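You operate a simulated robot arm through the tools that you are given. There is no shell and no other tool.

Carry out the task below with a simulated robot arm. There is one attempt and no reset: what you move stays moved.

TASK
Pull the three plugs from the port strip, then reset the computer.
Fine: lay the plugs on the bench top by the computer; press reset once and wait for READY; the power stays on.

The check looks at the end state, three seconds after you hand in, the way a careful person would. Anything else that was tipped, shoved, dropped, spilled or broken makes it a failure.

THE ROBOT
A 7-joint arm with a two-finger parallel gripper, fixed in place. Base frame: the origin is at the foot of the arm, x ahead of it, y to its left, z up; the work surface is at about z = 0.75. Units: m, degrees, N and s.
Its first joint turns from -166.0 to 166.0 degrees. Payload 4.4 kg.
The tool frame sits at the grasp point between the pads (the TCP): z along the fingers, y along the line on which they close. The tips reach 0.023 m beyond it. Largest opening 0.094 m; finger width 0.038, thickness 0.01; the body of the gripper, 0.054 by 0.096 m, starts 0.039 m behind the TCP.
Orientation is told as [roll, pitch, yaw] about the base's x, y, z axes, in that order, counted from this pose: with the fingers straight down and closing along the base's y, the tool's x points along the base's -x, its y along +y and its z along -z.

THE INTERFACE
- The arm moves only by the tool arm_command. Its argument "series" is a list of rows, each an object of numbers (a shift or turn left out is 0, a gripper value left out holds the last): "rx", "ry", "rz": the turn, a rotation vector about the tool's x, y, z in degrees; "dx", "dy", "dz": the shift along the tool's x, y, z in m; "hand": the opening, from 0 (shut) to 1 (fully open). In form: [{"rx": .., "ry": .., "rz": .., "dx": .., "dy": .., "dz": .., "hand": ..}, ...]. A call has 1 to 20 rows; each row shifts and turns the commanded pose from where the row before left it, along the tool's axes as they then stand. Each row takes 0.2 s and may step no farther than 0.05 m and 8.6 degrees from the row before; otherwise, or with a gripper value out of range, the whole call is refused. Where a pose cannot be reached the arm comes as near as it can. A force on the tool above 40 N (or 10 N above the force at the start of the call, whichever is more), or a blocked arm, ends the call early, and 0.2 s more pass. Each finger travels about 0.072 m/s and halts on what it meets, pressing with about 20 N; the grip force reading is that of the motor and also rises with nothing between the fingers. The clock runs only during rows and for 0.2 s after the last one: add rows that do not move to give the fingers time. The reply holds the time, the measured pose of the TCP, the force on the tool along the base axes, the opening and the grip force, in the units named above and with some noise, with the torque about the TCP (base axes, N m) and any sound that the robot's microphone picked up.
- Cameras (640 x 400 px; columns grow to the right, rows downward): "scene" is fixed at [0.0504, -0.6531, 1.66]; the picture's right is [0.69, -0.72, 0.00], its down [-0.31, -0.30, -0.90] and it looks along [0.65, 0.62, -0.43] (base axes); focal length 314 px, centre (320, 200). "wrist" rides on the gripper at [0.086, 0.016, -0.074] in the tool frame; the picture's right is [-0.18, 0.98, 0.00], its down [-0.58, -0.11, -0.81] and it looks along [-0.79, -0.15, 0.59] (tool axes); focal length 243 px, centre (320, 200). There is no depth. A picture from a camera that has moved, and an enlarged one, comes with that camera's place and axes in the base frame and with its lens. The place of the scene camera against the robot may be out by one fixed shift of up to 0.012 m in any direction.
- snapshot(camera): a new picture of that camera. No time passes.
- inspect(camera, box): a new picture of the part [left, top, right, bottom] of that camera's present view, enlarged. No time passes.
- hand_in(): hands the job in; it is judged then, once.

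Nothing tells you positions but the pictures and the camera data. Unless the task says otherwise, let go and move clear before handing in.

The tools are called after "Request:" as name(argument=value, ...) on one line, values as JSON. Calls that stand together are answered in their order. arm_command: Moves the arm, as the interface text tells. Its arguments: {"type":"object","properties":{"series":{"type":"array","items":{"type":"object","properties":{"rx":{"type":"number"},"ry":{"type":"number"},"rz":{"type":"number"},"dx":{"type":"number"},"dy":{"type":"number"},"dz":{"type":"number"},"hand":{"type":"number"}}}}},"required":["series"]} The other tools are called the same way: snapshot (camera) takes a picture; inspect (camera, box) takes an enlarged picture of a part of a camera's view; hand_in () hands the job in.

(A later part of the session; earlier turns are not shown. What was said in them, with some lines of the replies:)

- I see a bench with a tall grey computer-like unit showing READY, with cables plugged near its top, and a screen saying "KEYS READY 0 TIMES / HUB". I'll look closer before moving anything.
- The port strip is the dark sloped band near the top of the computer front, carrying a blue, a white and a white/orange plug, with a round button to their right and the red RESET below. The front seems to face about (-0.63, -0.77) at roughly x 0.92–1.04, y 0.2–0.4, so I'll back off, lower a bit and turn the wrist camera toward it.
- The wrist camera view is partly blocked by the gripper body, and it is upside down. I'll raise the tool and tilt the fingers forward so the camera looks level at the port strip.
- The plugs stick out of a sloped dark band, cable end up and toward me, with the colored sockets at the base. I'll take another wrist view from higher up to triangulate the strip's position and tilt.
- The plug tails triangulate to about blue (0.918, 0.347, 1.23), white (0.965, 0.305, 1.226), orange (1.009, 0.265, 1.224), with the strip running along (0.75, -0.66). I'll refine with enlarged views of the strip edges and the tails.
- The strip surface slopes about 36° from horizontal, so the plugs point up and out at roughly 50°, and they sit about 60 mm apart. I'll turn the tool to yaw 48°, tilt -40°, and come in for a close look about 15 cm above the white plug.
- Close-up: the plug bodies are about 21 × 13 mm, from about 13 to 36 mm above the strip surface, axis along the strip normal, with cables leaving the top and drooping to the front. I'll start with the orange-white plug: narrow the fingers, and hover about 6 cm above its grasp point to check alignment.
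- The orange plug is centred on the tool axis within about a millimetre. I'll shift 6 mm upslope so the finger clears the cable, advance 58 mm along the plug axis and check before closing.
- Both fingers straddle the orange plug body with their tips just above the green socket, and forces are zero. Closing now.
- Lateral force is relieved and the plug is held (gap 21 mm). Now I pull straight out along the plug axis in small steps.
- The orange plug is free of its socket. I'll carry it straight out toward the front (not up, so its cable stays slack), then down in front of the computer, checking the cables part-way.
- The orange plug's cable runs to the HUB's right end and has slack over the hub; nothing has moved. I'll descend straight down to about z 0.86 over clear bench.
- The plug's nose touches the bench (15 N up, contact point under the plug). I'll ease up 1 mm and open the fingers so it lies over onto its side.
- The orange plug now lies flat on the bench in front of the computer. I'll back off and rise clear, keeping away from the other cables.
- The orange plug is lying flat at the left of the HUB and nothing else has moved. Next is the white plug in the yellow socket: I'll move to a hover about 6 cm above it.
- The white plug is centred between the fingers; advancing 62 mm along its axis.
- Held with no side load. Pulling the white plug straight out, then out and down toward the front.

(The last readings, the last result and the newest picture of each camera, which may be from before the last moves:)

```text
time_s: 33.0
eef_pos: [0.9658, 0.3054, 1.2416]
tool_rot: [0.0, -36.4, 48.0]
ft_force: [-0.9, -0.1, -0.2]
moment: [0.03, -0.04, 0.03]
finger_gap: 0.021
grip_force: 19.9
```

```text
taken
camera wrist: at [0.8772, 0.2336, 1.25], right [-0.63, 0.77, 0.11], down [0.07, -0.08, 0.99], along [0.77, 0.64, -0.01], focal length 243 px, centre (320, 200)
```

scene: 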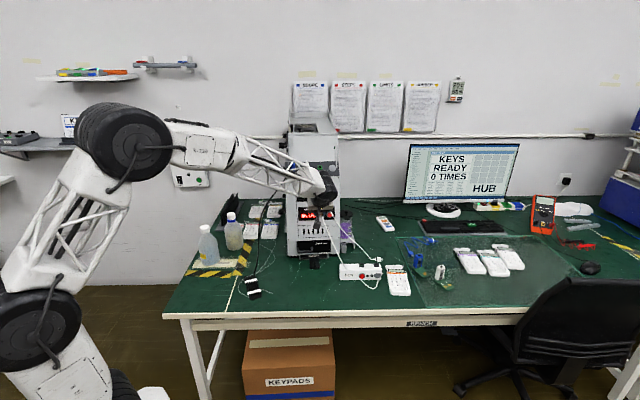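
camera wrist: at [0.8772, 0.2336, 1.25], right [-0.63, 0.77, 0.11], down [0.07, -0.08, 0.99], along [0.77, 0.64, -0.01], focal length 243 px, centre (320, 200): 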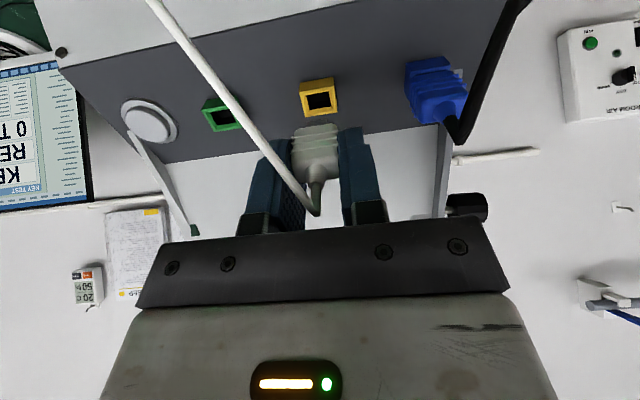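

Request:
arm_command(series=[{"dx": 0.0347, "dz": -0.009, "dy": 0.0017}, {"dx": 0.0347, "dz": -0.009, "dy": 0.0017}, {"dx": 0.0347, "dz": -0.009, "dy": 0.0017}, {"dx": 0.0408, "dz": 0.001, "dy": 0.0041}, {"dx": 0.0408, "dz": 0.001, "dy": 0.0041}, {"dx": 0.0408, "dz": 0.001, "dy": 0.0041}, {"dx": 0.0408, "dz": 0.001, "dy": 0.0041}, {}])

Request:
inspect(camera="scene", box=[230, 200, 430, 325])

Request:
snapshot(camera="wrist")

```text
time_s: 34.8
eef_pos: [0.7962, 0.149, 1.1008]
tool_rot: [0.0, -36.5, 48.0]
ft_force: [0.4, 0.4, 0.3]
moment: [0.02, -0.04, 0.02]
finger_gap: 0.0209
grip_force: 19.9
```

```text
3.20 times, centred on (330, 262) of scene
camera zoom: at [0.0504, -0.6531, 1.66], right [0.69, -0.72, 0.0], down [-0.31, -0.3, -0.9], along [0.65, 0.62, -0.43], focal length 1003 px, centre (288, 0)
```

zoom: 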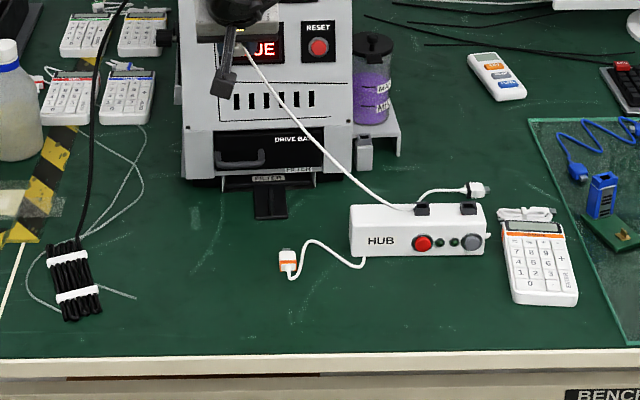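

```text
taken
camera wrist: at [0.7068, 0.0757, 1.1091], right [-0.63, 0.77, 0.11], down [0.07, -0.08, 0.99], along [0.77, 0.64, 0.0], focal length 243 px, centre (320, 200)
```

wrist: 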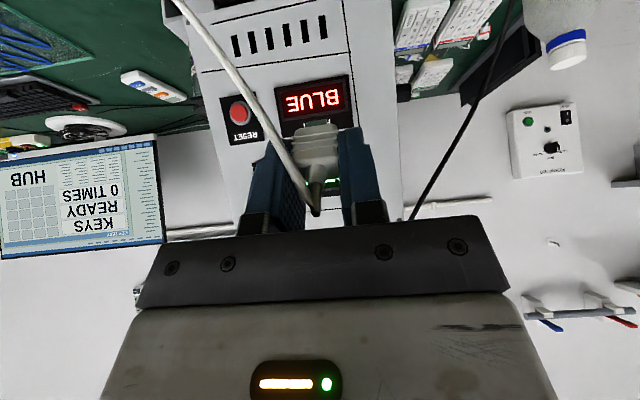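

The white cable is now slack across the HUB's top and nothing has shifted. I'll shift 1.5 cm further from the orange plug and lower to just above the bench.

Request:
arm_command(series=[{"dx": 0.0237, "dz": 0.0322, "dy": 0.005}, {"dx": 0.0237, "dz": 0.0322, "dy": 0.005}, {"dx": 0.0237, "dz": 0.0322, "dy": 0.005}, {"dx": 0.0237, "dz": 0.0322}, {"dx": 0.0237, "dz": 0.0322}, {"dx": 0.0237, "dz": 0.0322}, {"dx": 0.0164, "dz": 0.0221}, {"dx": 0.0164, "dz": 0.0221}, {"dx": 0.0032, "dz": 0.0043}, {"dx": 0.0032, "dz": 0.0043}, {}])

Request:
snapshot(camera="wrist")

Request:
inspect(camera="scene", box=[230, 200, 430, 325])

```text
time_s: 37.2
eef_pos: [0.7861, 0.1616, 0.7952]
tool_rot: [0.0, -36.5, 47.9]
ft_force: [0.9, 0.4, 0.3]
moment: [0.0, 0.0, 0.02]
finger_gap: 0.0209
grip_force: 20.6
```

```text
taken
camera wrist: at [0.6984, 0.0892, 0.8035], right [-0.63, 0.77, 0.11], down [0.07, -0.08, 0.99], along [0.77, 0.64, 0.0], focal length 243 px, centre (320, 200)
```

wrist: 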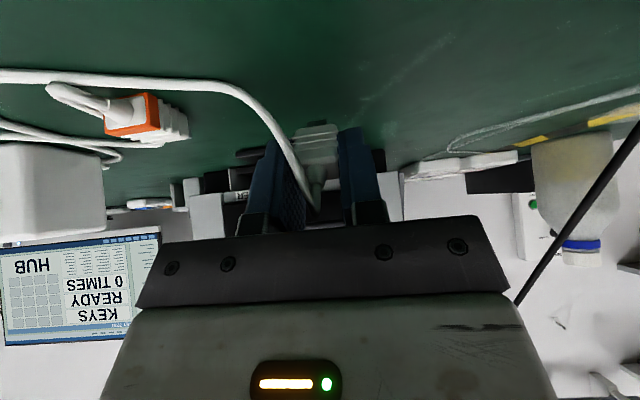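

```text
3.20 times, centred on (330, 262) of scene
camera zoom: at [0.0504, -0.6531, 1.66], right [0.69, -0.72, 0.0], down [-0.31, -0.3, -0.9], along [0.65, 0.62, -0.43], focal length 1003 px, centre (288, 0)
```

zoom: 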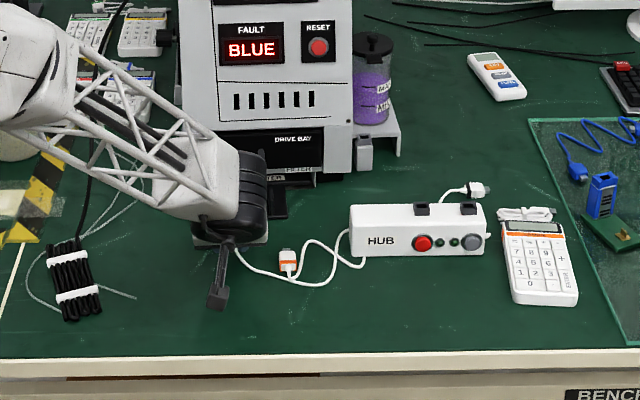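

Request:
arm_command(series=[{"dx": 0.0021, "dz": 0.0028}, {"dx": 0.0021, "dz": 0.0028}, {}])

Request:
arm_command(series=[{"dx": 0.0012, "dz": 0.0016}, {"dx": 0.0006, "dz": 0.0008}, {}])

```text
time_s: 38.0
eef_pos: [0.7857, 0.162, 0.7877]
tool_rot: [0.0, -36.4, 48.0]
ft_force: [-0.2, -0.3, -0.4]
moment: [0.0, 0.03, 0.02]
finger_gap: 0.0209
grip_force: 20.6
```

```text
time_s: 38.8
eef_pos: [0.7855, 0.1633, 0.7851]
tool_rot: [0.1, -36.6, 47.9]
ft_force: [-0.1, 0.6, 0.5]
moment: [-0.01, 0.01, 0.01]
finger_gap: 0.021
grip_force: 20.1
```

Request:
arm_command(series=[{"dx": 0.0012, "dz": 0.0016}, {}])

```text
time_s: 39.4
eef_pos: [0.786, 0.1621, 0.7834]
tool_rot: [-0.1, -36.5, 48.0]
ft_force: [-1.0, -1.1, 11.0]
moment: [0.06, -0.08, -0.01]
finger_gap: 0.0208
grip_force: 19.9
```

The white plug's nose is touching the bench. Easing up and releasing, then backing off.

Request:
arm_command(series=[{"dx": -0.0006, "dz": -0.0008}, {"hand": 0.3}, {"hand": 0.45}, {}, {}])

Request:
snapshot(camera="wrist")

```text
time_s: 40.6
eef_pos: [0.7873, 0.1613, 0.7849]
tool_rot: [0.0, -36.5, 48.0]
ft_force: [0.1, 0.8, 0.0]
moment: [0.02, 0.03, 0.01]
finger_gap: 0.0422
grip_force: 0.0
```

```text
taken
camera wrist: at [0.6977, 0.0889, 0.7923], right [-0.63, 0.77, 0.11], down [0.07, -0.08, 0.99], along [0.77, 0.64, -0.01], focal length 243 px, centre (320, 200)
```

wrist: 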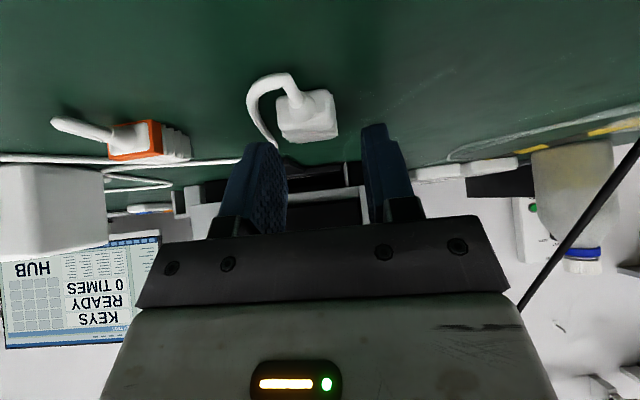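

The white plug lies flat too. I'll back off, rise, and go to a hover over the blue plug.

Request:
arm_command(series=[{"dz": -0.03}, {"dz": -0.04}, {"dz": -0.04}, {"dx": -0.0277, "dz": -0.0376}, {"dx": -0.0277, "dz": -0.0376}, {"dx": -0.0277, "dz": -0.0376}, {"dx": -0.0277, "dz": -0.0376}, {"dx": -0.0277, "dz": -0.0376}, {"dx": -0.0277, "dz": -0.0376}, {"dx": -0.0277, "dz": -0.0376}, {"dx": -0.0277, "dz": -0.0376}, {"dx": -0.0277, "dz": -0.0376}, {}])

Request:
snapshot(camera="wrist")

Request:
snapshot(camera="scene")

```text
time_s: 43.4
eef_pos: [0.7418, 0.1122, 1.2912]
tool_rot: [0.1, -36.5, 48.0]
ft_force: [0.7, -0.2, 0.1]
moment: [0.03, 0.01, 0.02]
finger_gap: 0.042
grip_force: 0.1
```

```text
taken
camera wrist: at [0.6536, 0.0397, 1.2991], right [-0.63, 0.77, 0.11], down [0.07, -0.08, 0.99], along [0.77, 0.64, -0.01], focal length 243 px, centre (320, 200)
```

wrist: 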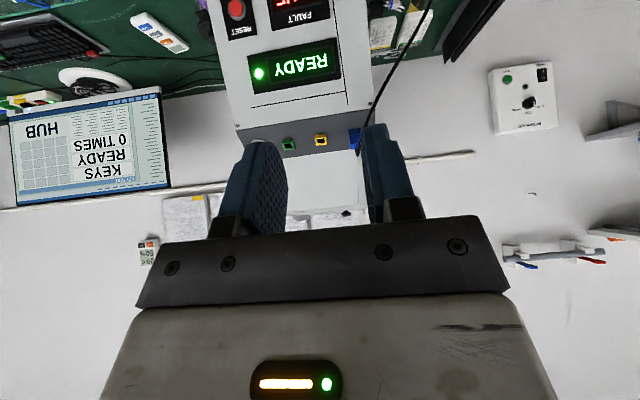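

```text
taken
```

scene: 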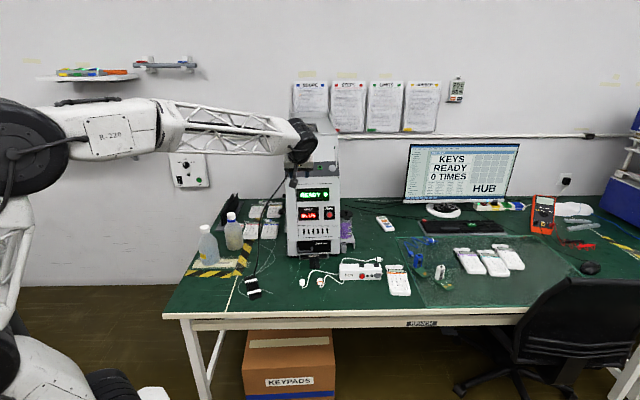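

Request:
arm_command(series=[{"dx": -0.0299, "dy": 0.0038, "dz": 0.0263}, {"dx": -0.0299, "dy": 0.0038, "dz": 0.0263}, {"dx": -0.0299, "dy": 0.0038, "dz": 0.0263}, {"dx": -0.0299, "dy": 0.0038, "dz": 0.0263}, {"dx": -0.0299, "dy": 0.0038, "dz": 0.0263}, {"dx": -0.0299, "dy": 0.0038, "dz": 0.0263}, {"dx": -0.03, "dy": 0.0035, "dz": 0.0262}, {}, {}])

Request:
snapshot(camera="wrist")

Request:
inspect(camera="wrist", box=[240, 50, 400, 150])

Request:
inspect(camera="scene", box=[260, 130, 356, 190])

```text
time_s: 45.4
eef_pos: [0.9067, 0.3378, 1.2685]
tool_rot: [0.1, -36.6, 48.1]
ft_force: [-0.3, 0.2, 0.5]
moment: [0.01, 0.03, 0.0]
finger_gap: 0.0422
grip_force: 0.1
```

```text
taken
camera wrist: at [0.8186, 0.2655, 1.2778], right [-0.63, 0.77, 0.11], down [0.07, -0.08, 0.99], along [0.77, 0.64, 0.0], focal length 243 px, centre (320, 200)
```

wrist: 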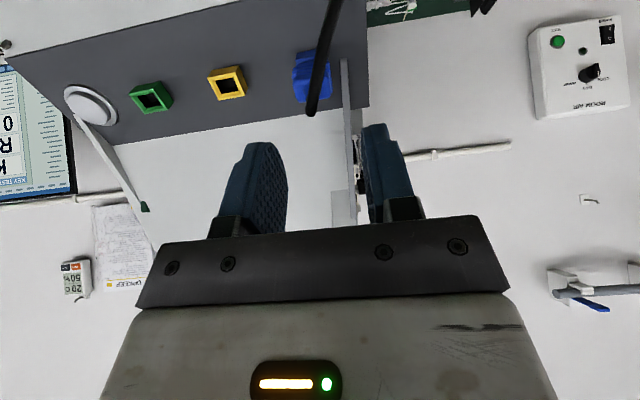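

```text
4.00 times, centred on (320, 100) of wrist
camera zoom: at [0.8186, 0.2655, 1.2778], right [-0.63, 0.77, 0.11], down [0.07, -0.08, 0.99], along [0.77, 0.64, 0.0], focal length 970 px, centre (320, 600)
```

zoom: 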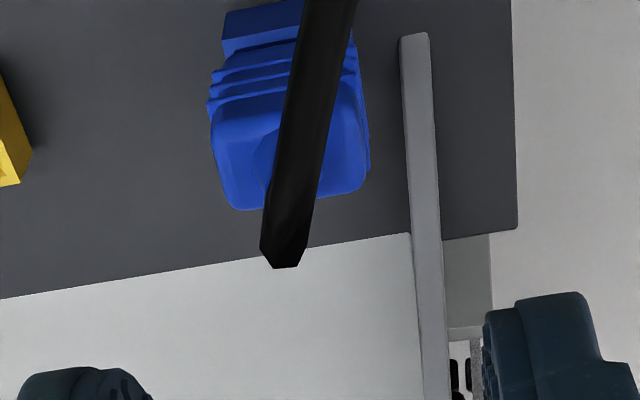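

```text
6.67 times, centred on (308, 160) of scene
camera zoom: at [0.0504, -0.6531, 1.66], right [0.69, -0.72, 0.0], down [-0.31, -0.3, -0.9], along [0.65, 0.62, -0.43], focal length 2090 px, centre (400, 467)
```

zoom: 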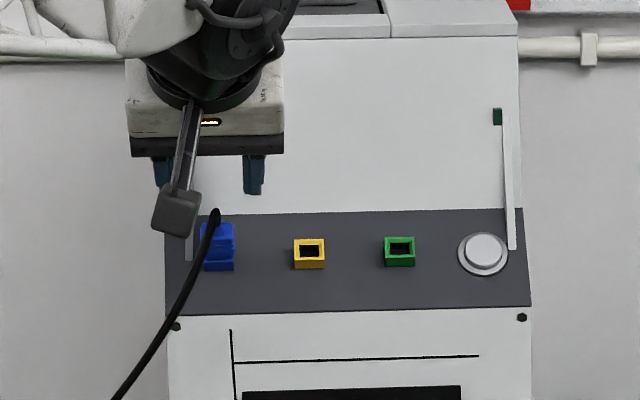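

The blue plug is about 2 mm off-centre and the grey guard bar sits beside it, but it lies well below where my fingertips will be. I'll correct sideways and advance 61 mm.

Request:
arm_command(series=[{"dx": 0.0025, "dy": -0.0021, "dz": 0.006}, {"dz": 0.0155}, {"dz": 0.0155}, {"dz": 0.014}, {"dz": 0.009}, {}])

Request:
snapshot(camera="wrist")

Request:
inspect(camera="wrist", box=[220, 80, 420, 205])

```text
time_s: 46.8
eef_pos: [0.9315, 0.3605, 1.2195]
tool_rot: [0.0, -36.4, 48.0]
ft_force: [-0.7, 0.0, 0.2]
moment: [-0.01, -0.01, 0.03]
finger_gap: 0.0425
grip_force: 0.0
```

```text
taken
camera wrist: at [0.8431, 0.2874, 1.2276], right [-0.63, 0.77, 0.11], down [0.07, -0.08, 0.99], along [0.77, 0.64, 0.0], focal length 243 px, centre (320, 200)
```

wrist: 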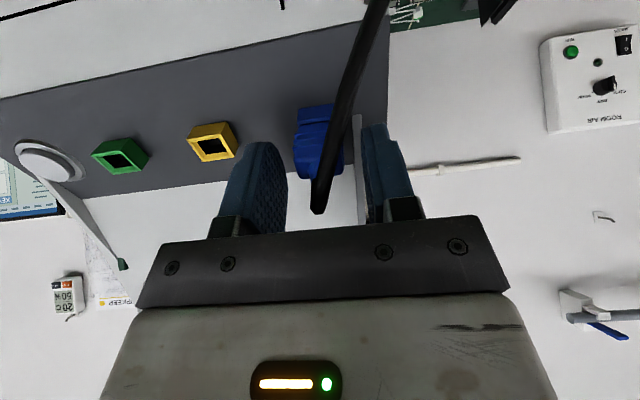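

```text
3.20 times, centred on (320, 142) of wrist
camera zoom: at [0.8431, 0.2874, 1.2276], right [-0.63, 0.77, 0.11], down [0.07, -0.08, 0.99], along [0.77, 0.64, 0.0], focal length 776 px, centre (320, 384)
```

zoom: 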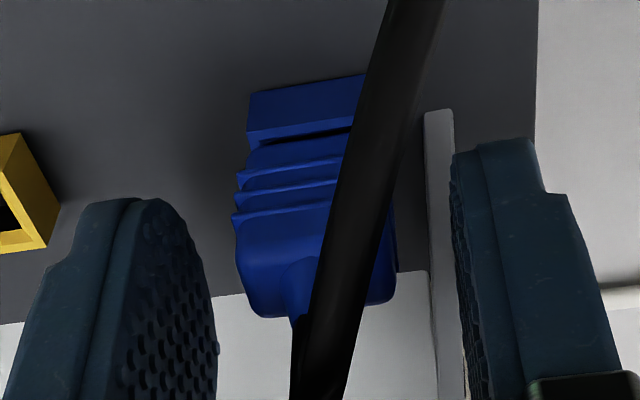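

Request:
arm_command(series=[{"hand": 0.2}, {"hand": 0.0}, {}, {}])

Request:
inspect(camera="wrist", box=[220, 80, 420, 205])

```text
time_s: 47.8
eef_pos: [0.9308, 0.3607, 1.2195]
tool_rot: [0.0, -36.4, 47.9]
ft_force: [-15.8, 12.3, -0.3]
moment: [0.23, 0.33, 0.14]
finger_gap: 0.021
grip_force: 19.8
```

```text
3.20 times, centred on (320, 142) of wrist
camera zoom: at [0.8427, 0.2878, 1.2278], right [-0.63, 0.77, 0.11], down [0.07, -0.08, 0.99], along [0.77, 0.64, -0.01], focal length 776 px, centre (320, 384)
```

zoom: 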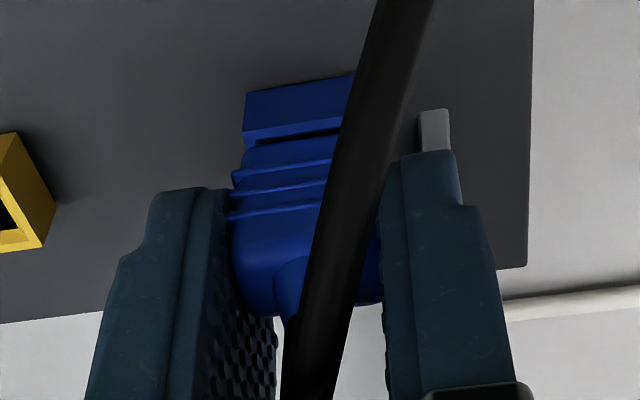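

Request:
arm_command(series=[{"dy": 0.0012}, {}])

```text
time_s: 48.4
eef_pos: [0.9308, 0.3605, 1.2202]
tool_rot: [0.0, -36.5, 48.0]
ft_force: [-8.2, 8.5, -0.1]
moment: [0.11, 0.11, 0.04]
finger_gap: 0.0211
grip_force: 20.6
```

Request:
arm_command(series=[{"dy": 0.0012}, {}])

```text
time_s: 49.0
eef_pos: [0.9311, 0.361, 1.2194]
tool_rot: [0.0, -36.5, 47.9]
ft_force: [8.7, -2.6, -1.0]
moment: [-0.06, -0.16, -0.07]
finger_gap: 0.021
grip_force: 20.3
```

Request:
arm_command(series=[{"dy": -0.0004}, {"dz": -0.006}, {"dz": -0.006}, {"dz": -0.006}, {"dz": -0.006}, {"dz": -0.006}, {}])

Request:
snapshot(camera="wrist")

```text
time_s: 50.6
eef_pos: [0.9169, 0.3493, 1.2433]
tool_rot: [0.1, -36.4, 48.0]
ft_force: [0.5, 0.1, -0.5]
moment: [-0.03, 0.01, -0.01]
finger_gap: 0.0209
grip_force: 19.9
```

```text
taken
camera wrist: at [0.8294, 0.2755, 1.2511], right [-0.63, 0.77, 0.11], down [0.07, -0.08, 0.99], along [0.77, 0.64, -0.01], focal length 243 px, centre (320, 200)
```

wrist: 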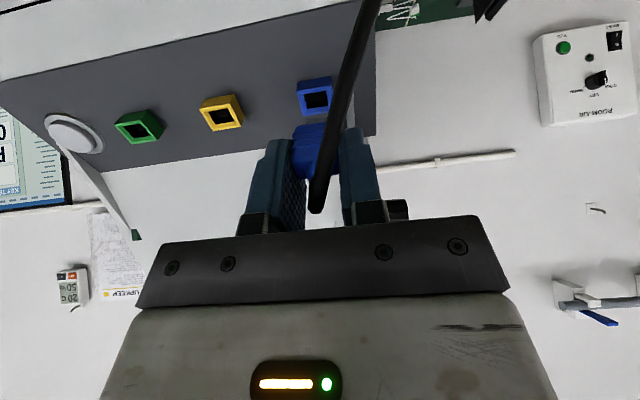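

All three sockets are empty. Carrying the blue plug out and down toward clear bench left of the white one, watching its black cable.

Request:
arm_command(series=[{"dx": 0.0328, "dz": -0.0117, "dy": 0.0017}, {"dx": 0.0328, "dz": -0.0117, "dy": 0.0017}, {"dx": 0.0328, "dz": -0.0117, "dy": 0.0017}, {"dx": 0.0378, "dz": 0.0032, "dy": 0.009}, {"dx": 0.0378, "dz": 0.0032, "dy": 0.009}, {"dx": 0.0378, "dz": 0.0032, "dy": 0.009}, {"dx": 0.0378, "dz": 0.0032, "dy": 0.009}, {}])

Request:
inspect(camera="scene", box=[190, 180, 390, 305])

Request:
snapshot(camera="wrist")

```text
time_s: 52.4
eef_pos: [0.7431, 0.2151, 1.1116]
tool_rot: [0.0, -36.5, 48.1]
ft_force: [-0.3, 0.5, -0.5]
moment: [-0.03, 0.0, 0.02]
finger_gap: 0.0207
grip_force: 20.3
```

```text
3.20 times, centred on (290, 242) of scene
camera zoom: at [0.0504, -0.6531, 1.66], right [0.69, -0.72, 0.0], down [-0.31, -0.3, -0.9], along [0.65, 0.62, -0.43], focal length 1003 px, centre (416, 64)
```

zoom: 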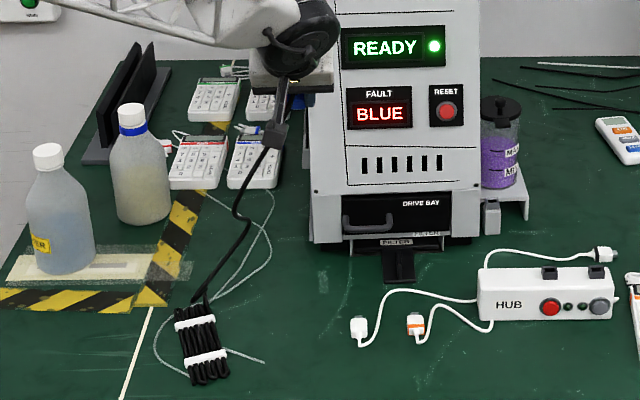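

```text
taken
camera wrist: at [0.6548, 0.1431, 1.121], right [-0.63, 0.77, 0.11], down [0.07, -0.08, 0.99], along [0.77, 0.64, 0.0], focal length 243 px, centre (320, 200)
```

wrist: 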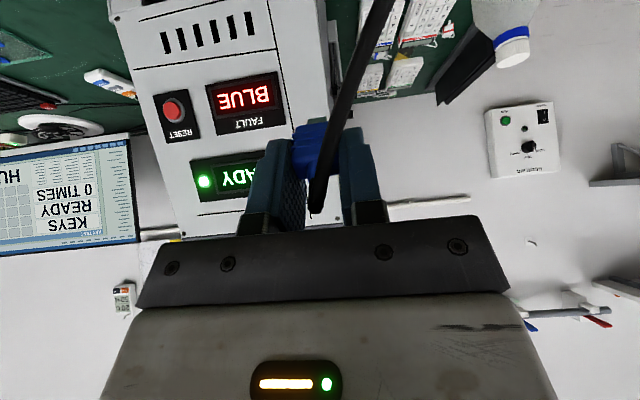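

Request:
arm_command(series=[{"dx": 0.025, "dz": 0.034}, {"dx": 0.025, "dz": 0.034}, {"dx": 0.025, "dz": 0.034}, {"dx": 0.025, "dz": 0.034}, {"dx": 0.025, "dz": 0.034}, {"dx": 0.025, "dz": 0.034}, {"dx": 0.0164, "dz": 0.0221}, {"dx": 0.0164, "dz": 0.0221}, {}])

Request:
snapshot(camera="wrist")

Request:
inspect(camera="scene", box=[190, 180, 390, 305])

```text
time_s: 54.4
eef_pos: [0.7462, 0.2167, 0.8057]
tool_rot: [-0.1, -36.4, 48.0]
ft_force: [0.2, -0.6, 0.1]
moment: [0.01, -0.02, 0.01]
finger_gap: 0.0209
grip_force: 19.9
```

```text
taken
camera wrist: at [0.6573, 0.144, 0.8147], right [-0.63, 0.77, 0.11], down [0.07, -0.08, 0.99], along [0.77, 0.64, 0.0], focal length 243 px, centre (320, 200)
```

wrist: 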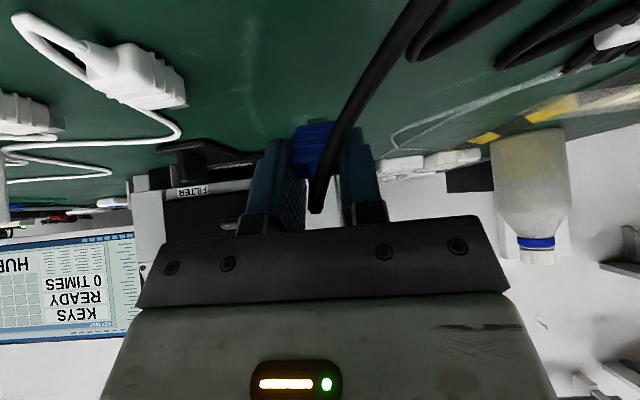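

```text
3.20 times, centred on (290, 242) of scene
camera zoom: at [0.0504, -0.6531, 1.66], right [0.69, -0.72, 0.0], down [-0.31, -0.3, -0.9], along [0.65, 0.62, -0.43], focal length 1003 px, centre (416, 64)
```

zoom: 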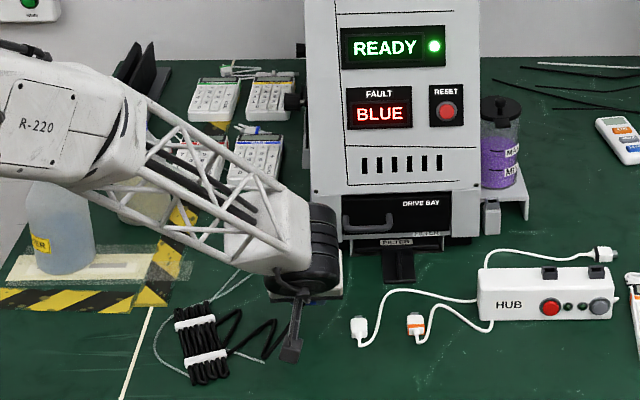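

Request:
arm_command(series=[{"dx": 0.0042, "dz": 0.0056}, {"dx": 0.0042, "dz": 0.0056}, {}])

Request:
arm_command(series=[{"dx": 0.0012, "dz": 0.0016}, {"dx": 0.0012, "dz": 0.0016}, {}])

```text
time_s: 55.2
eef_pos: [0.7446, 0.2173, 0.7912]
tool_rot: [0.1, -36.5, 48.0]
ft_force: [-0.8, 0.1, 0.3]
moment: [-0.02, 0.04, 0.02]
finger_gap: 0.0209
grip_force: 20.2
```

```text
time_s: 56.0
eef_pos: [0.745, 0.2168, 0.7872]
tool_rot: [-0.1, -36.5, 48.1]
ft_force: [0.1, -0.2, -0.1]
moment: [0.02, -0.01, -0.01]
finger_gap: 0.021
grip_force: 20.3
```

Request:
arm_command(series=[{"dx": 0.0012, "dz": 0.0016}, {"dx": 0.0008, "dz": 0.001}, {}])

```text
time_s: 56.8
eef_pos: [0.7451, 0.2167, 0.7865]
tool_rot: [-0.1, -36.5, 48.0]
ft_force: [2.5, 1.1, 15.2]
moment: [0.22, -0.25, -0.03]
finger_gap: 0.0211
grip_force: 19.8
```

Blue plug nose is on the bench. Ease up, release, and look.

Request:
arm_command(series=[{"dx": -0.0006, "dz": -0.0008}, {"hand": 0.3}, {"hand": 0.45}, {}, {}])

Request:
snapshot(camera="wrist")

```text
time_s: 58.0
eef_pos: [0.7455, 0.2154, 0.785]
tool_rot: [0.1, -36.3, 48.0]
ft_force: [-0.4, 0.7, 0.0]
moment: [0.02, -0.01, 0.0]
finger_gap: 0.0425
grip_force: 0.0
```

```text
taken
camera wrist: at [0.6562, 0.1436, 0.7933], right [-0.63, 0.77, 0.11], down [0.07, -0.08, 0.99], along [0.77, 0.64, -0.01], focal length 243 px, centre (320, 200)
```

wrist: 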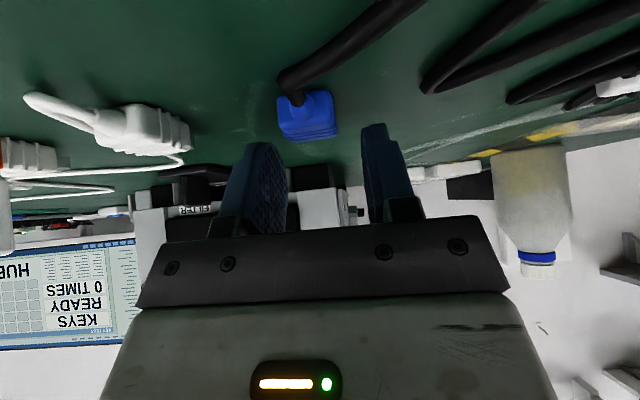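

The blue plug is laid down as well. Now I back off, close the fingers, and move in front of the red RESET button (about (1.009, 0.207, 0.98)), turning the fingers nearly level.

Request:
arm_command(series=[{"dz": -0.03}, {"dz": -0.04}, {"dz": -0.04}, {"dx": -0.0263, "dz": -0.0355, "hand": 0.0}, {"dx": -0.0263, "dz": -0.0355}, {"dx": -0.0263, "dz": -0.0355}, {"dx": -0.0263, "dz": -0.0355}, {"dy": -0.0404}, {"dy": -0.0404}, {"dy": -0.0404}, {"dy": -0.0404}, {"dy": -0.0404}, {"ry": -7.7}, {"ry": -7.7}, {"ry": -7.7}, {"ry": -7.7}, {}])

Request:
snapshot(camera="wrist")

Request:
snapshot(camera="scene")

```text
time_s: 61.6
eef_pos: [0.852, 0.0326, 1.0501]
tool_rot: [0.0, -67.3, 48.2]
ft_force: [-0.7, 0.5, 0.2]
moment: [-0.01, -0.01, 0.0]
finger_gap: 0.0002
grip_force: 19.7
```

```text
taken
camera wrist: at [0.7715, -0.0307, 0.9986], right [-0.68, 0.71, 0.17], down [-0.27, -0.46, 0.85], along [0.68, 0.53, 0.5], focal length 243 px, centre (320, 200)
```

wrist: 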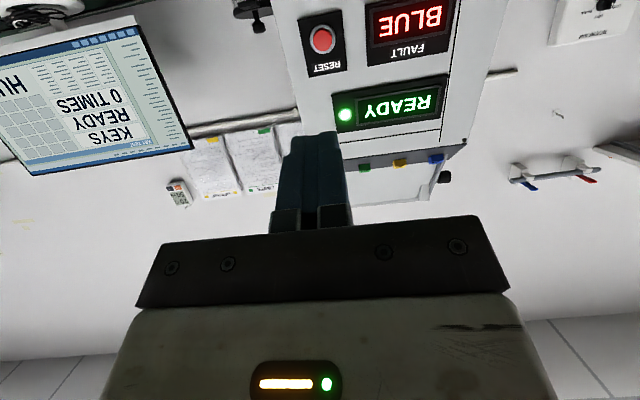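

```text
taken
```

scene: 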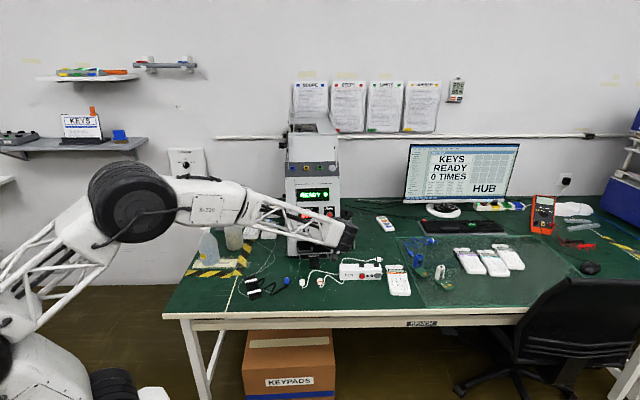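

Request:
inspect(camera="wrist", box=[240, 0, 400, 100])

Request:
inspect(camera="wrist", box=[250, 90, 410, 190])

Request:
inspect(camera="scene", box=[230, 200, 430, 325])

```text
4.00 times, centred on (320, 50) of wrist
camera zoom: at [0.7715, -0.0307, 0.9986], right [-0.68, 0.71, 0.17], down [-0.27, -0.46, 0.85], along [0.68, 0.53, 0.5], focal length 970 px, centre (320, 800)
```

zoom: 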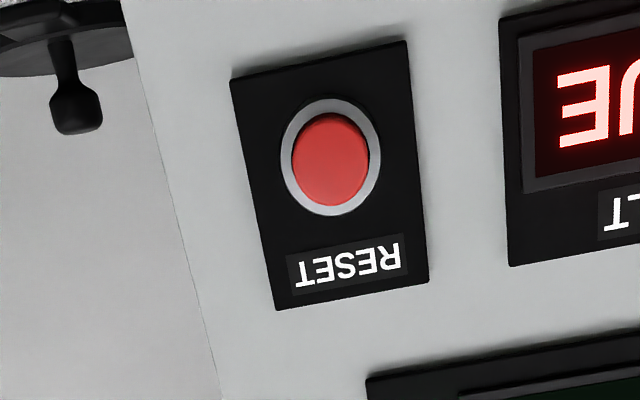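

```text
4.00 times, centred on (330, 140) of wrist
camera zoom: at [0.7715, -0.0307, 0.9986], right [-0.68, 0.71, 0.17], down [-0.27, -0.46, 0.85], along [0.68, 0.53, 0.5], focal length 970 px, centre (280, 440)
```

zoom: 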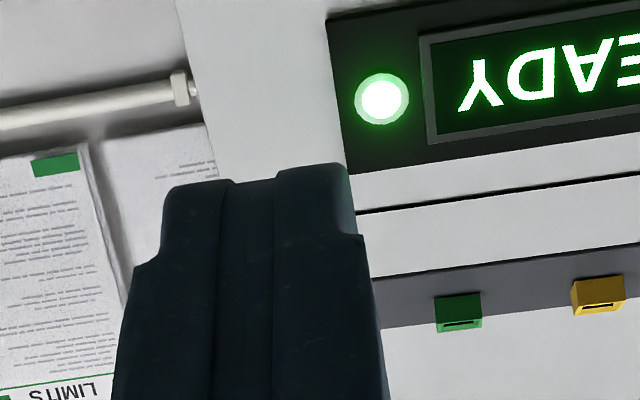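

```text
3.20 times, centred on (330, 262) of scene
camera zoom: at [0.0504, -0.6531, 1.66], right [0.69, -0.72, 0.0], down [-0.31, -0.3, -0.9], along [0.65, 0.62, -0.43], focal length 1003 px, centre (288, 0)
```

zoom: 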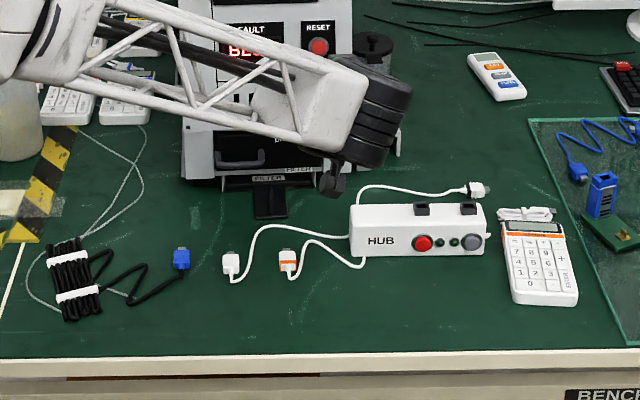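

All three plugs are lying on the bench. The RESET button is at about (1.009, 0.2075, 0.983); I'll level the tool to match the front's tilt and stop 3 cm short of it with closed fingers.

Request:
arm_command(series=[{"ry": -8.5}, {"dx": 0.0015, "dz": 0.0383}, {"dx": 0.0015, "dz": 0.0383}, {"dx": 0.0015, "dz": 0.0383}, {"dx": 0.0015, "dz": 0.0383}, {"dx": 0.0014, "dz": 0.0381}, {}, {}])

Request:
snapshot(camera="wrist")

Request:
inspect(camera="wrist", box=[240, 60, 400, 160])

Request:
inspect(camera="scene", box=[270, 180, 366, 240])

```text
time_s: 63.4
eef_pos: [0.9769, 0.1713, 0.9957]
tool_rot: [0.0, -75.7, 48.0]
ft_force: [0.1, -0.4, -0.4]
moment: [-0.01, 0.0, 0.01]
finger_gap: 0.0
grip_force: 19.7
```

```text
taken
camera wrist: at [0.9012, 0.1133, 0.9308], right [-0.7, 0.69, 0.18], down [-0.35, -0.55, 0.76], along [0.62, 0.47, 0.62], focal length 243 px, centre (320, 200)
```

wrist: 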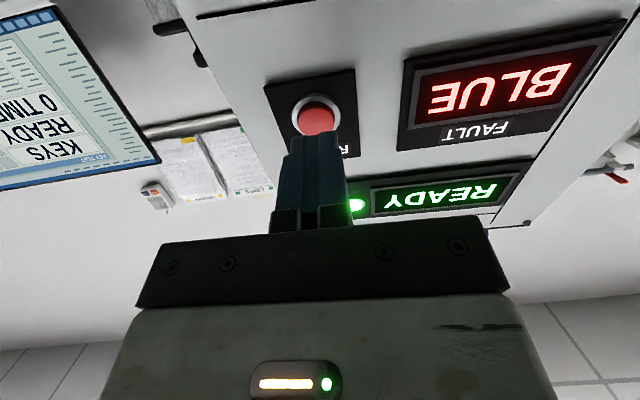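

```text
4.00 times, centred on (320, 110) of wrist
camera zoom: at [0.9012, 0.1133, 0.9308], right [-0.7, 0.69, 0.18], down [-0.35, -0.55, 0.76], along [0.62, 0.47, 0.62], focal length 970 px, centre (320, 560)
```

zoom: 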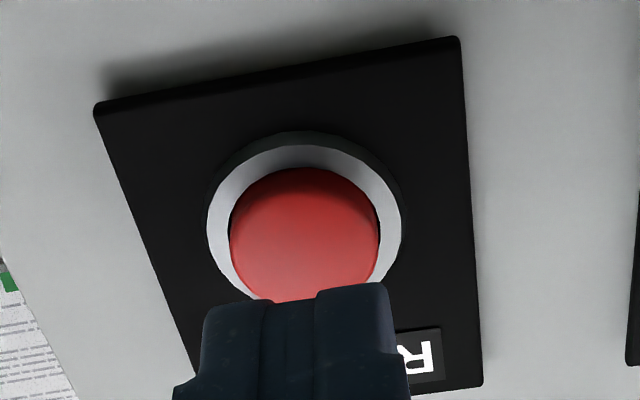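

```text
6.67 times, centred on (318, 210) of scene
camera zoom: at [0.0504, -0.6531, 1.66], right [0.69, -0.72, 0.0], down [-0.31, -0.3, -0.9], along [0.65, 0.62, -0.43], focal length 2090 px, centre (333, 133)
```

zoom: 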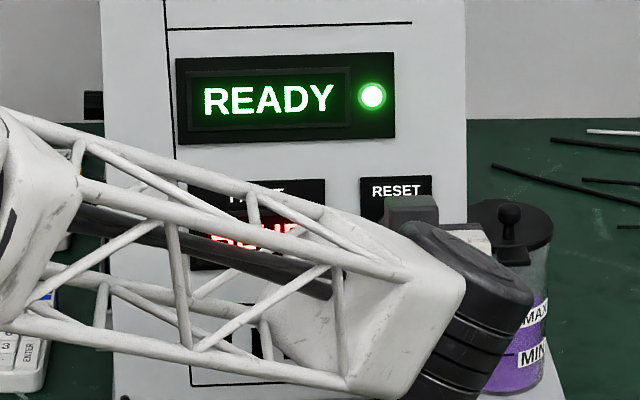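

The button is about 2 mm to the power side of my axis. Correct that and close to about 5 mm short.

Request:
arm_command(series=[{"dy": -0.002, "dz": 0.007}, {"dz": 0.007}, {"dz": 0.007}, {}])

Request:
inspect(camera="wrist", box=[240, 80, 400, 180])

```text
time_s: 64.4
eef_pos: [0.9906, 0.184, 0.9896]
tool_rot: [0.0, -75.8, 48.0]
ft_force: [-0.1, 0.3, -0.7]
moment: [0.02, 0.01, -0.01]
finger_gap: 0.0002
grip_force: 19.9
```

```text
4.00 times, centred on (320, 130) of wrist
camera zoom: at [0.9153, 0.1258, 0.9242], right [-0.7, 0.69, 0.18], down [-0.35, -0.55, 0.76], along [0.62, 0.47, 0.62], focal length 970 px, centre (320, 480)
```

zoom: 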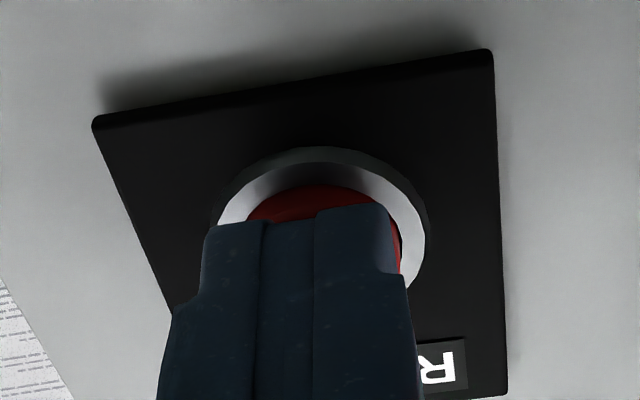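

Request:
arm_command(series=[{"dz": 0.002}, {"dz": 0.002}, {}])

```text
time_s: 65.2
eef_pos: [0.9912, 0.1867, 0.9891]
tool_rot: [0.0, -75.8, 47.9]
ft_force: [-0.8, -0.1, 0.9]
moment: [0.0, -0.01, 0.0]
finger_gap: 0.0
grip_force: 19.7
```

Request:
arm_command(series=[{"dz": 0.0015}, {"dz": 0.0015}, {}])

```text
time_s: 66.0
eef_pos: [0.9933, 0.1885, 0.989]
tool_rot: [0.0, -75.7, 48.0]
ft_force: [-4.4, -5.4, -1.1]
moment: [-0.11, 0.04, 0.02]
finger_gap: 0.0001
grip_force: 19.6
heard: click
```

A click was heard at about 7 N of push: the button has been pressed once. I'll back straight off now and check the display.

Request:
arm_command(series=[{"dz": -0.01}, {"dz": -0.03}, {"dz": -0.04}, {"dz": -0.04}, {}])

Request:
snapshot(camera="wrist")

Request:
inspect(camera="scene", box=[260, 130, 372, 200])

```text
time_s: 67.2
eef_pos: [0.9161, 0.1007, 1.0193]
tool_rot: [0.1, -75.7, 47.9]
ft_force: [0.0, 0.4, -0.6]
moment: [0.01, 0.02, 0.01]
finger_gap: 0.0002
grip_force: 20.5
```

```text
taken
camera wrist: at [0.8412, 0.044, 0.9526], right [-0.7, 0.69, 0.18], down [-0.35, -0.55, 0.76], along [0.62, 0.47, 0.62], focal length 243 px, centre (320, 200)
```

wrist: 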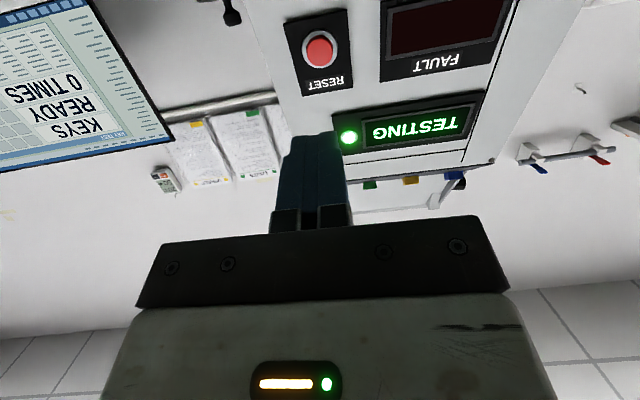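

```text
5.71 times, centred on (316, 165) of scene
camera zoom: at [0.0504, -0.6531, 1.66], right [0.69, -0.72, 0.0], down [-0.31, -0.3, -0.9], along [0.65, 0.62, -0.43], focal length 1792 px, centre (343, 400)
```

zoom: 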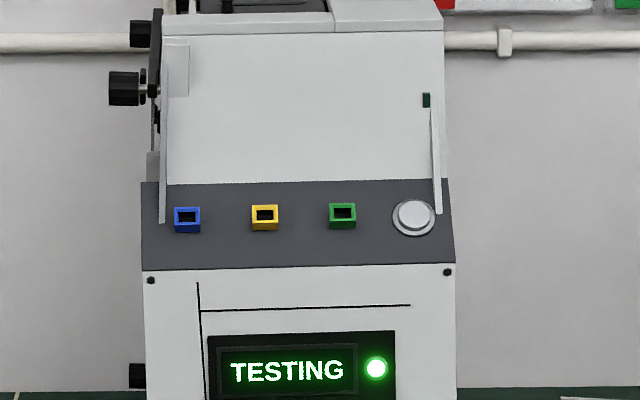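

The display shows TESTING with the fault cleared, and the power LED is still on. I'll move the arm well clear and wait for READY.

Request:
arm_command(series=[{"dz": -0.04}, {"dz": -0.04}, {"dz": -0.04}, {"dz": -0.04}, {}, {}, {}, {}, {}, {}, {}, {}, {}, {}, {}, {}, {}, {}, {}, {}])

Request:
snapshot(camera="scene")

Request:
snapshot(camera="wrist")

```text
time_s: 71.4
eef_pos: [0.8107, -0.0128, 1.0557]
tool_rot: [0.0, -75.7, 48.0]
ft_force: [0.1, 0.5, 0.0]
moment: [-0.02, -0.02, 0.04]
finger_gap: 0.0
grip_force: 19.6
```

```text
taken
```

scene: 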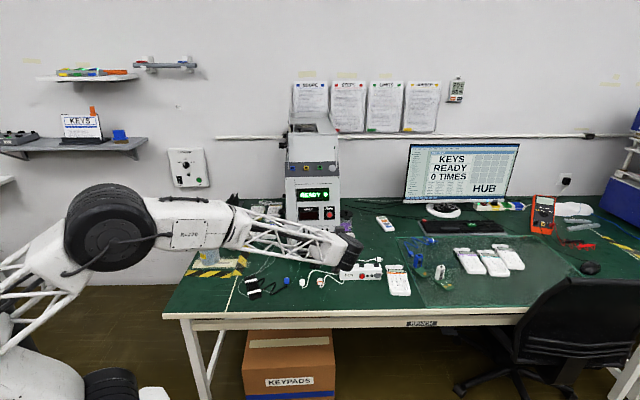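

```text
taken
camera wrist: at [0.7365, -0.0712, 0.9903], right [-0.7, 0.69, 0.18], down [-0.35, -0.55, 0.76], along [0.62, 0.47, 0.62], focal length 243 px, centre (320, 200)
```

wrist: 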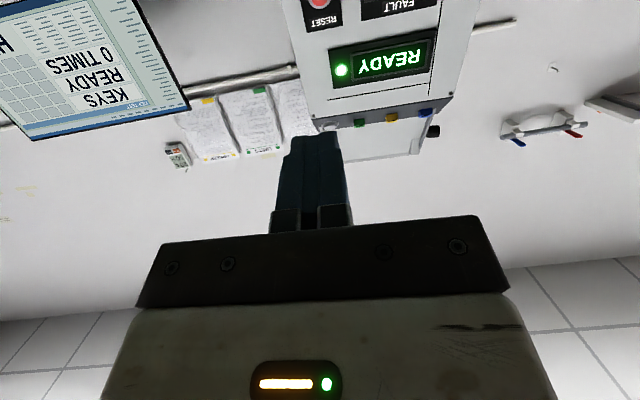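

READY is back with the fault cleared. I'll raise the arm clear and do a final check of the bench.

Request:
arm_command(series=[{"dx": -0.0415, "dz": -0.0105}, {"dx": -0.0415, "dz": -0.0105}, {"dx": -0.0415, "dz": -0.0105}, {"dx": -0.0415, "dz": -0.0105}, {"dx": -0.0415, "dz": -0.0105}, {"dx": -0.0415, "dz": -0.0105}, {"dx": -0.0415, "dz": -0.0105}, {"hand": 0.5}, {}, {}])

Request:
snapshot(camera="scene")

Request:
inspect(camera="scene", box=[230, 200, 430, 325])

Request:
inspect(camera="scene", box=[260, 130, 420, 230])

Request:
inspect(camera="scene", box=[160, 180, 320, 280])

```text
time_s: 73.6
eef_pos: [0.8137, -0.0109, 1.357]
tool_rot: [0.0, -75.8, 48.0]
ft_force: [-0.4, 0.2, 0.0]
moment: [0.0, 0.0, 0.0]
finger_gap: 0.0469
grip_force: 0.1
```

```text
taken
```

scene: 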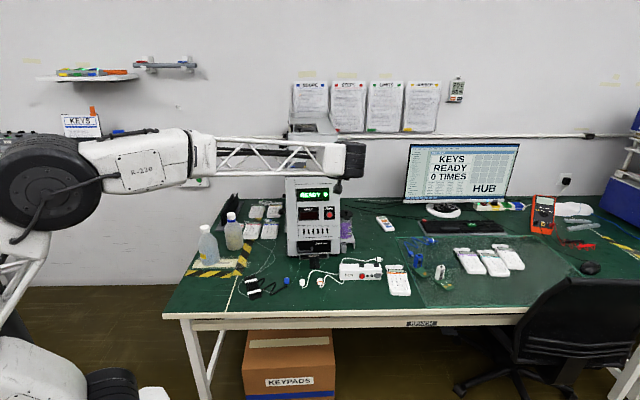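

```text
3.20 times, centred on (330, 262) of scene
camera zoom: at [0.0504, -0.6531, 1.66], right [0.69, -0.72, 0.0], down [-0.31, -0.3, -0.9], along [0.65, 0.62, -0.43], focal length 1003 px, centre (288, 0)
```

zoom: 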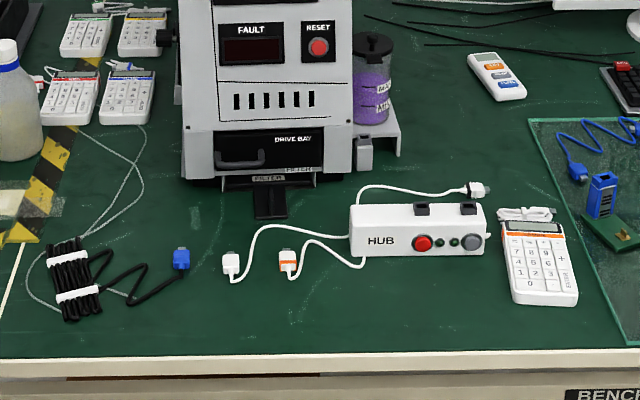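

```text
4.00 times, centred on (340, 180) of scene
camera zoom: at [0.0504, -0.6531, 1.66], right [0.69, -0.72, 0.0], down [-0.31, -0.3, -0.9], along [0.65, 0.62, -0.43], focal length 1254 px, centre (240, 280)
```

zoom: 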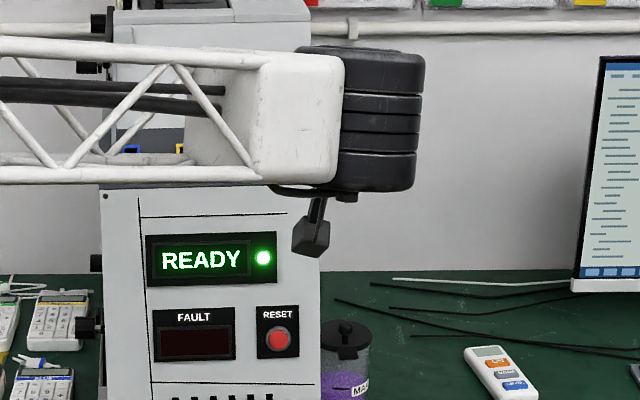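

```text
4.00 times, centred on (240, 230) of scene
camera zoom: at [0.0504, -0.6531, 1.66], right [0.69, -0.72, 0.0], down [-0.31, -0.3, -0.9], along [0.65, 0.62, -0.43], focal length 1254 px, centre (640, 80)
```

zoom: 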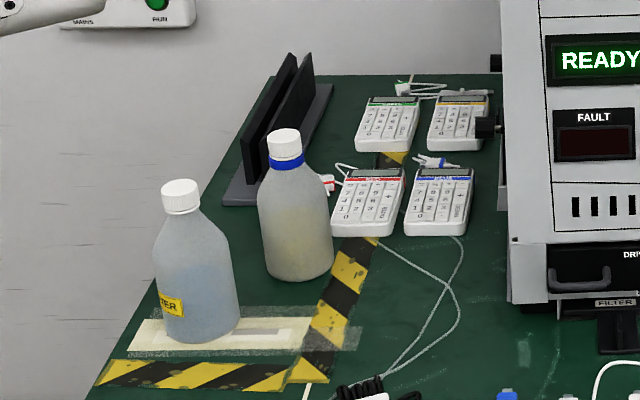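

All three plugs lie flat on the bench in front of the computer, the sockets are empty, the display reads READY with the fault cleared and the power LED lit. The HUB, bottles, jar and keypads look unmoved and the arm is clear, so I'm handing in.

Request:
hand_in()

```text
The job is handed in.
```

The three plugs are out of the port strip and the computer has been reset; it shows READY. I handed the job in, but no pass or fail result came back.

- **Plugs:** the blue, white and white/orange plugs lie flat on the bench in front of the computer. Their cables are slack, and all three sockets are empty.
- **Reset:** I pressed RESET once and heard one click. The display went to TESTING and then back to READY, and the BLUE fault cleared.
- **Power:** I didn't touch the power button. The green light by the display stayed on.
- **Surroundings:** the final pictures show nothing tipped or shoved. The hub, bottles, jar and keypads look unmoved. The arm is raised clear with its fingers open and empty.
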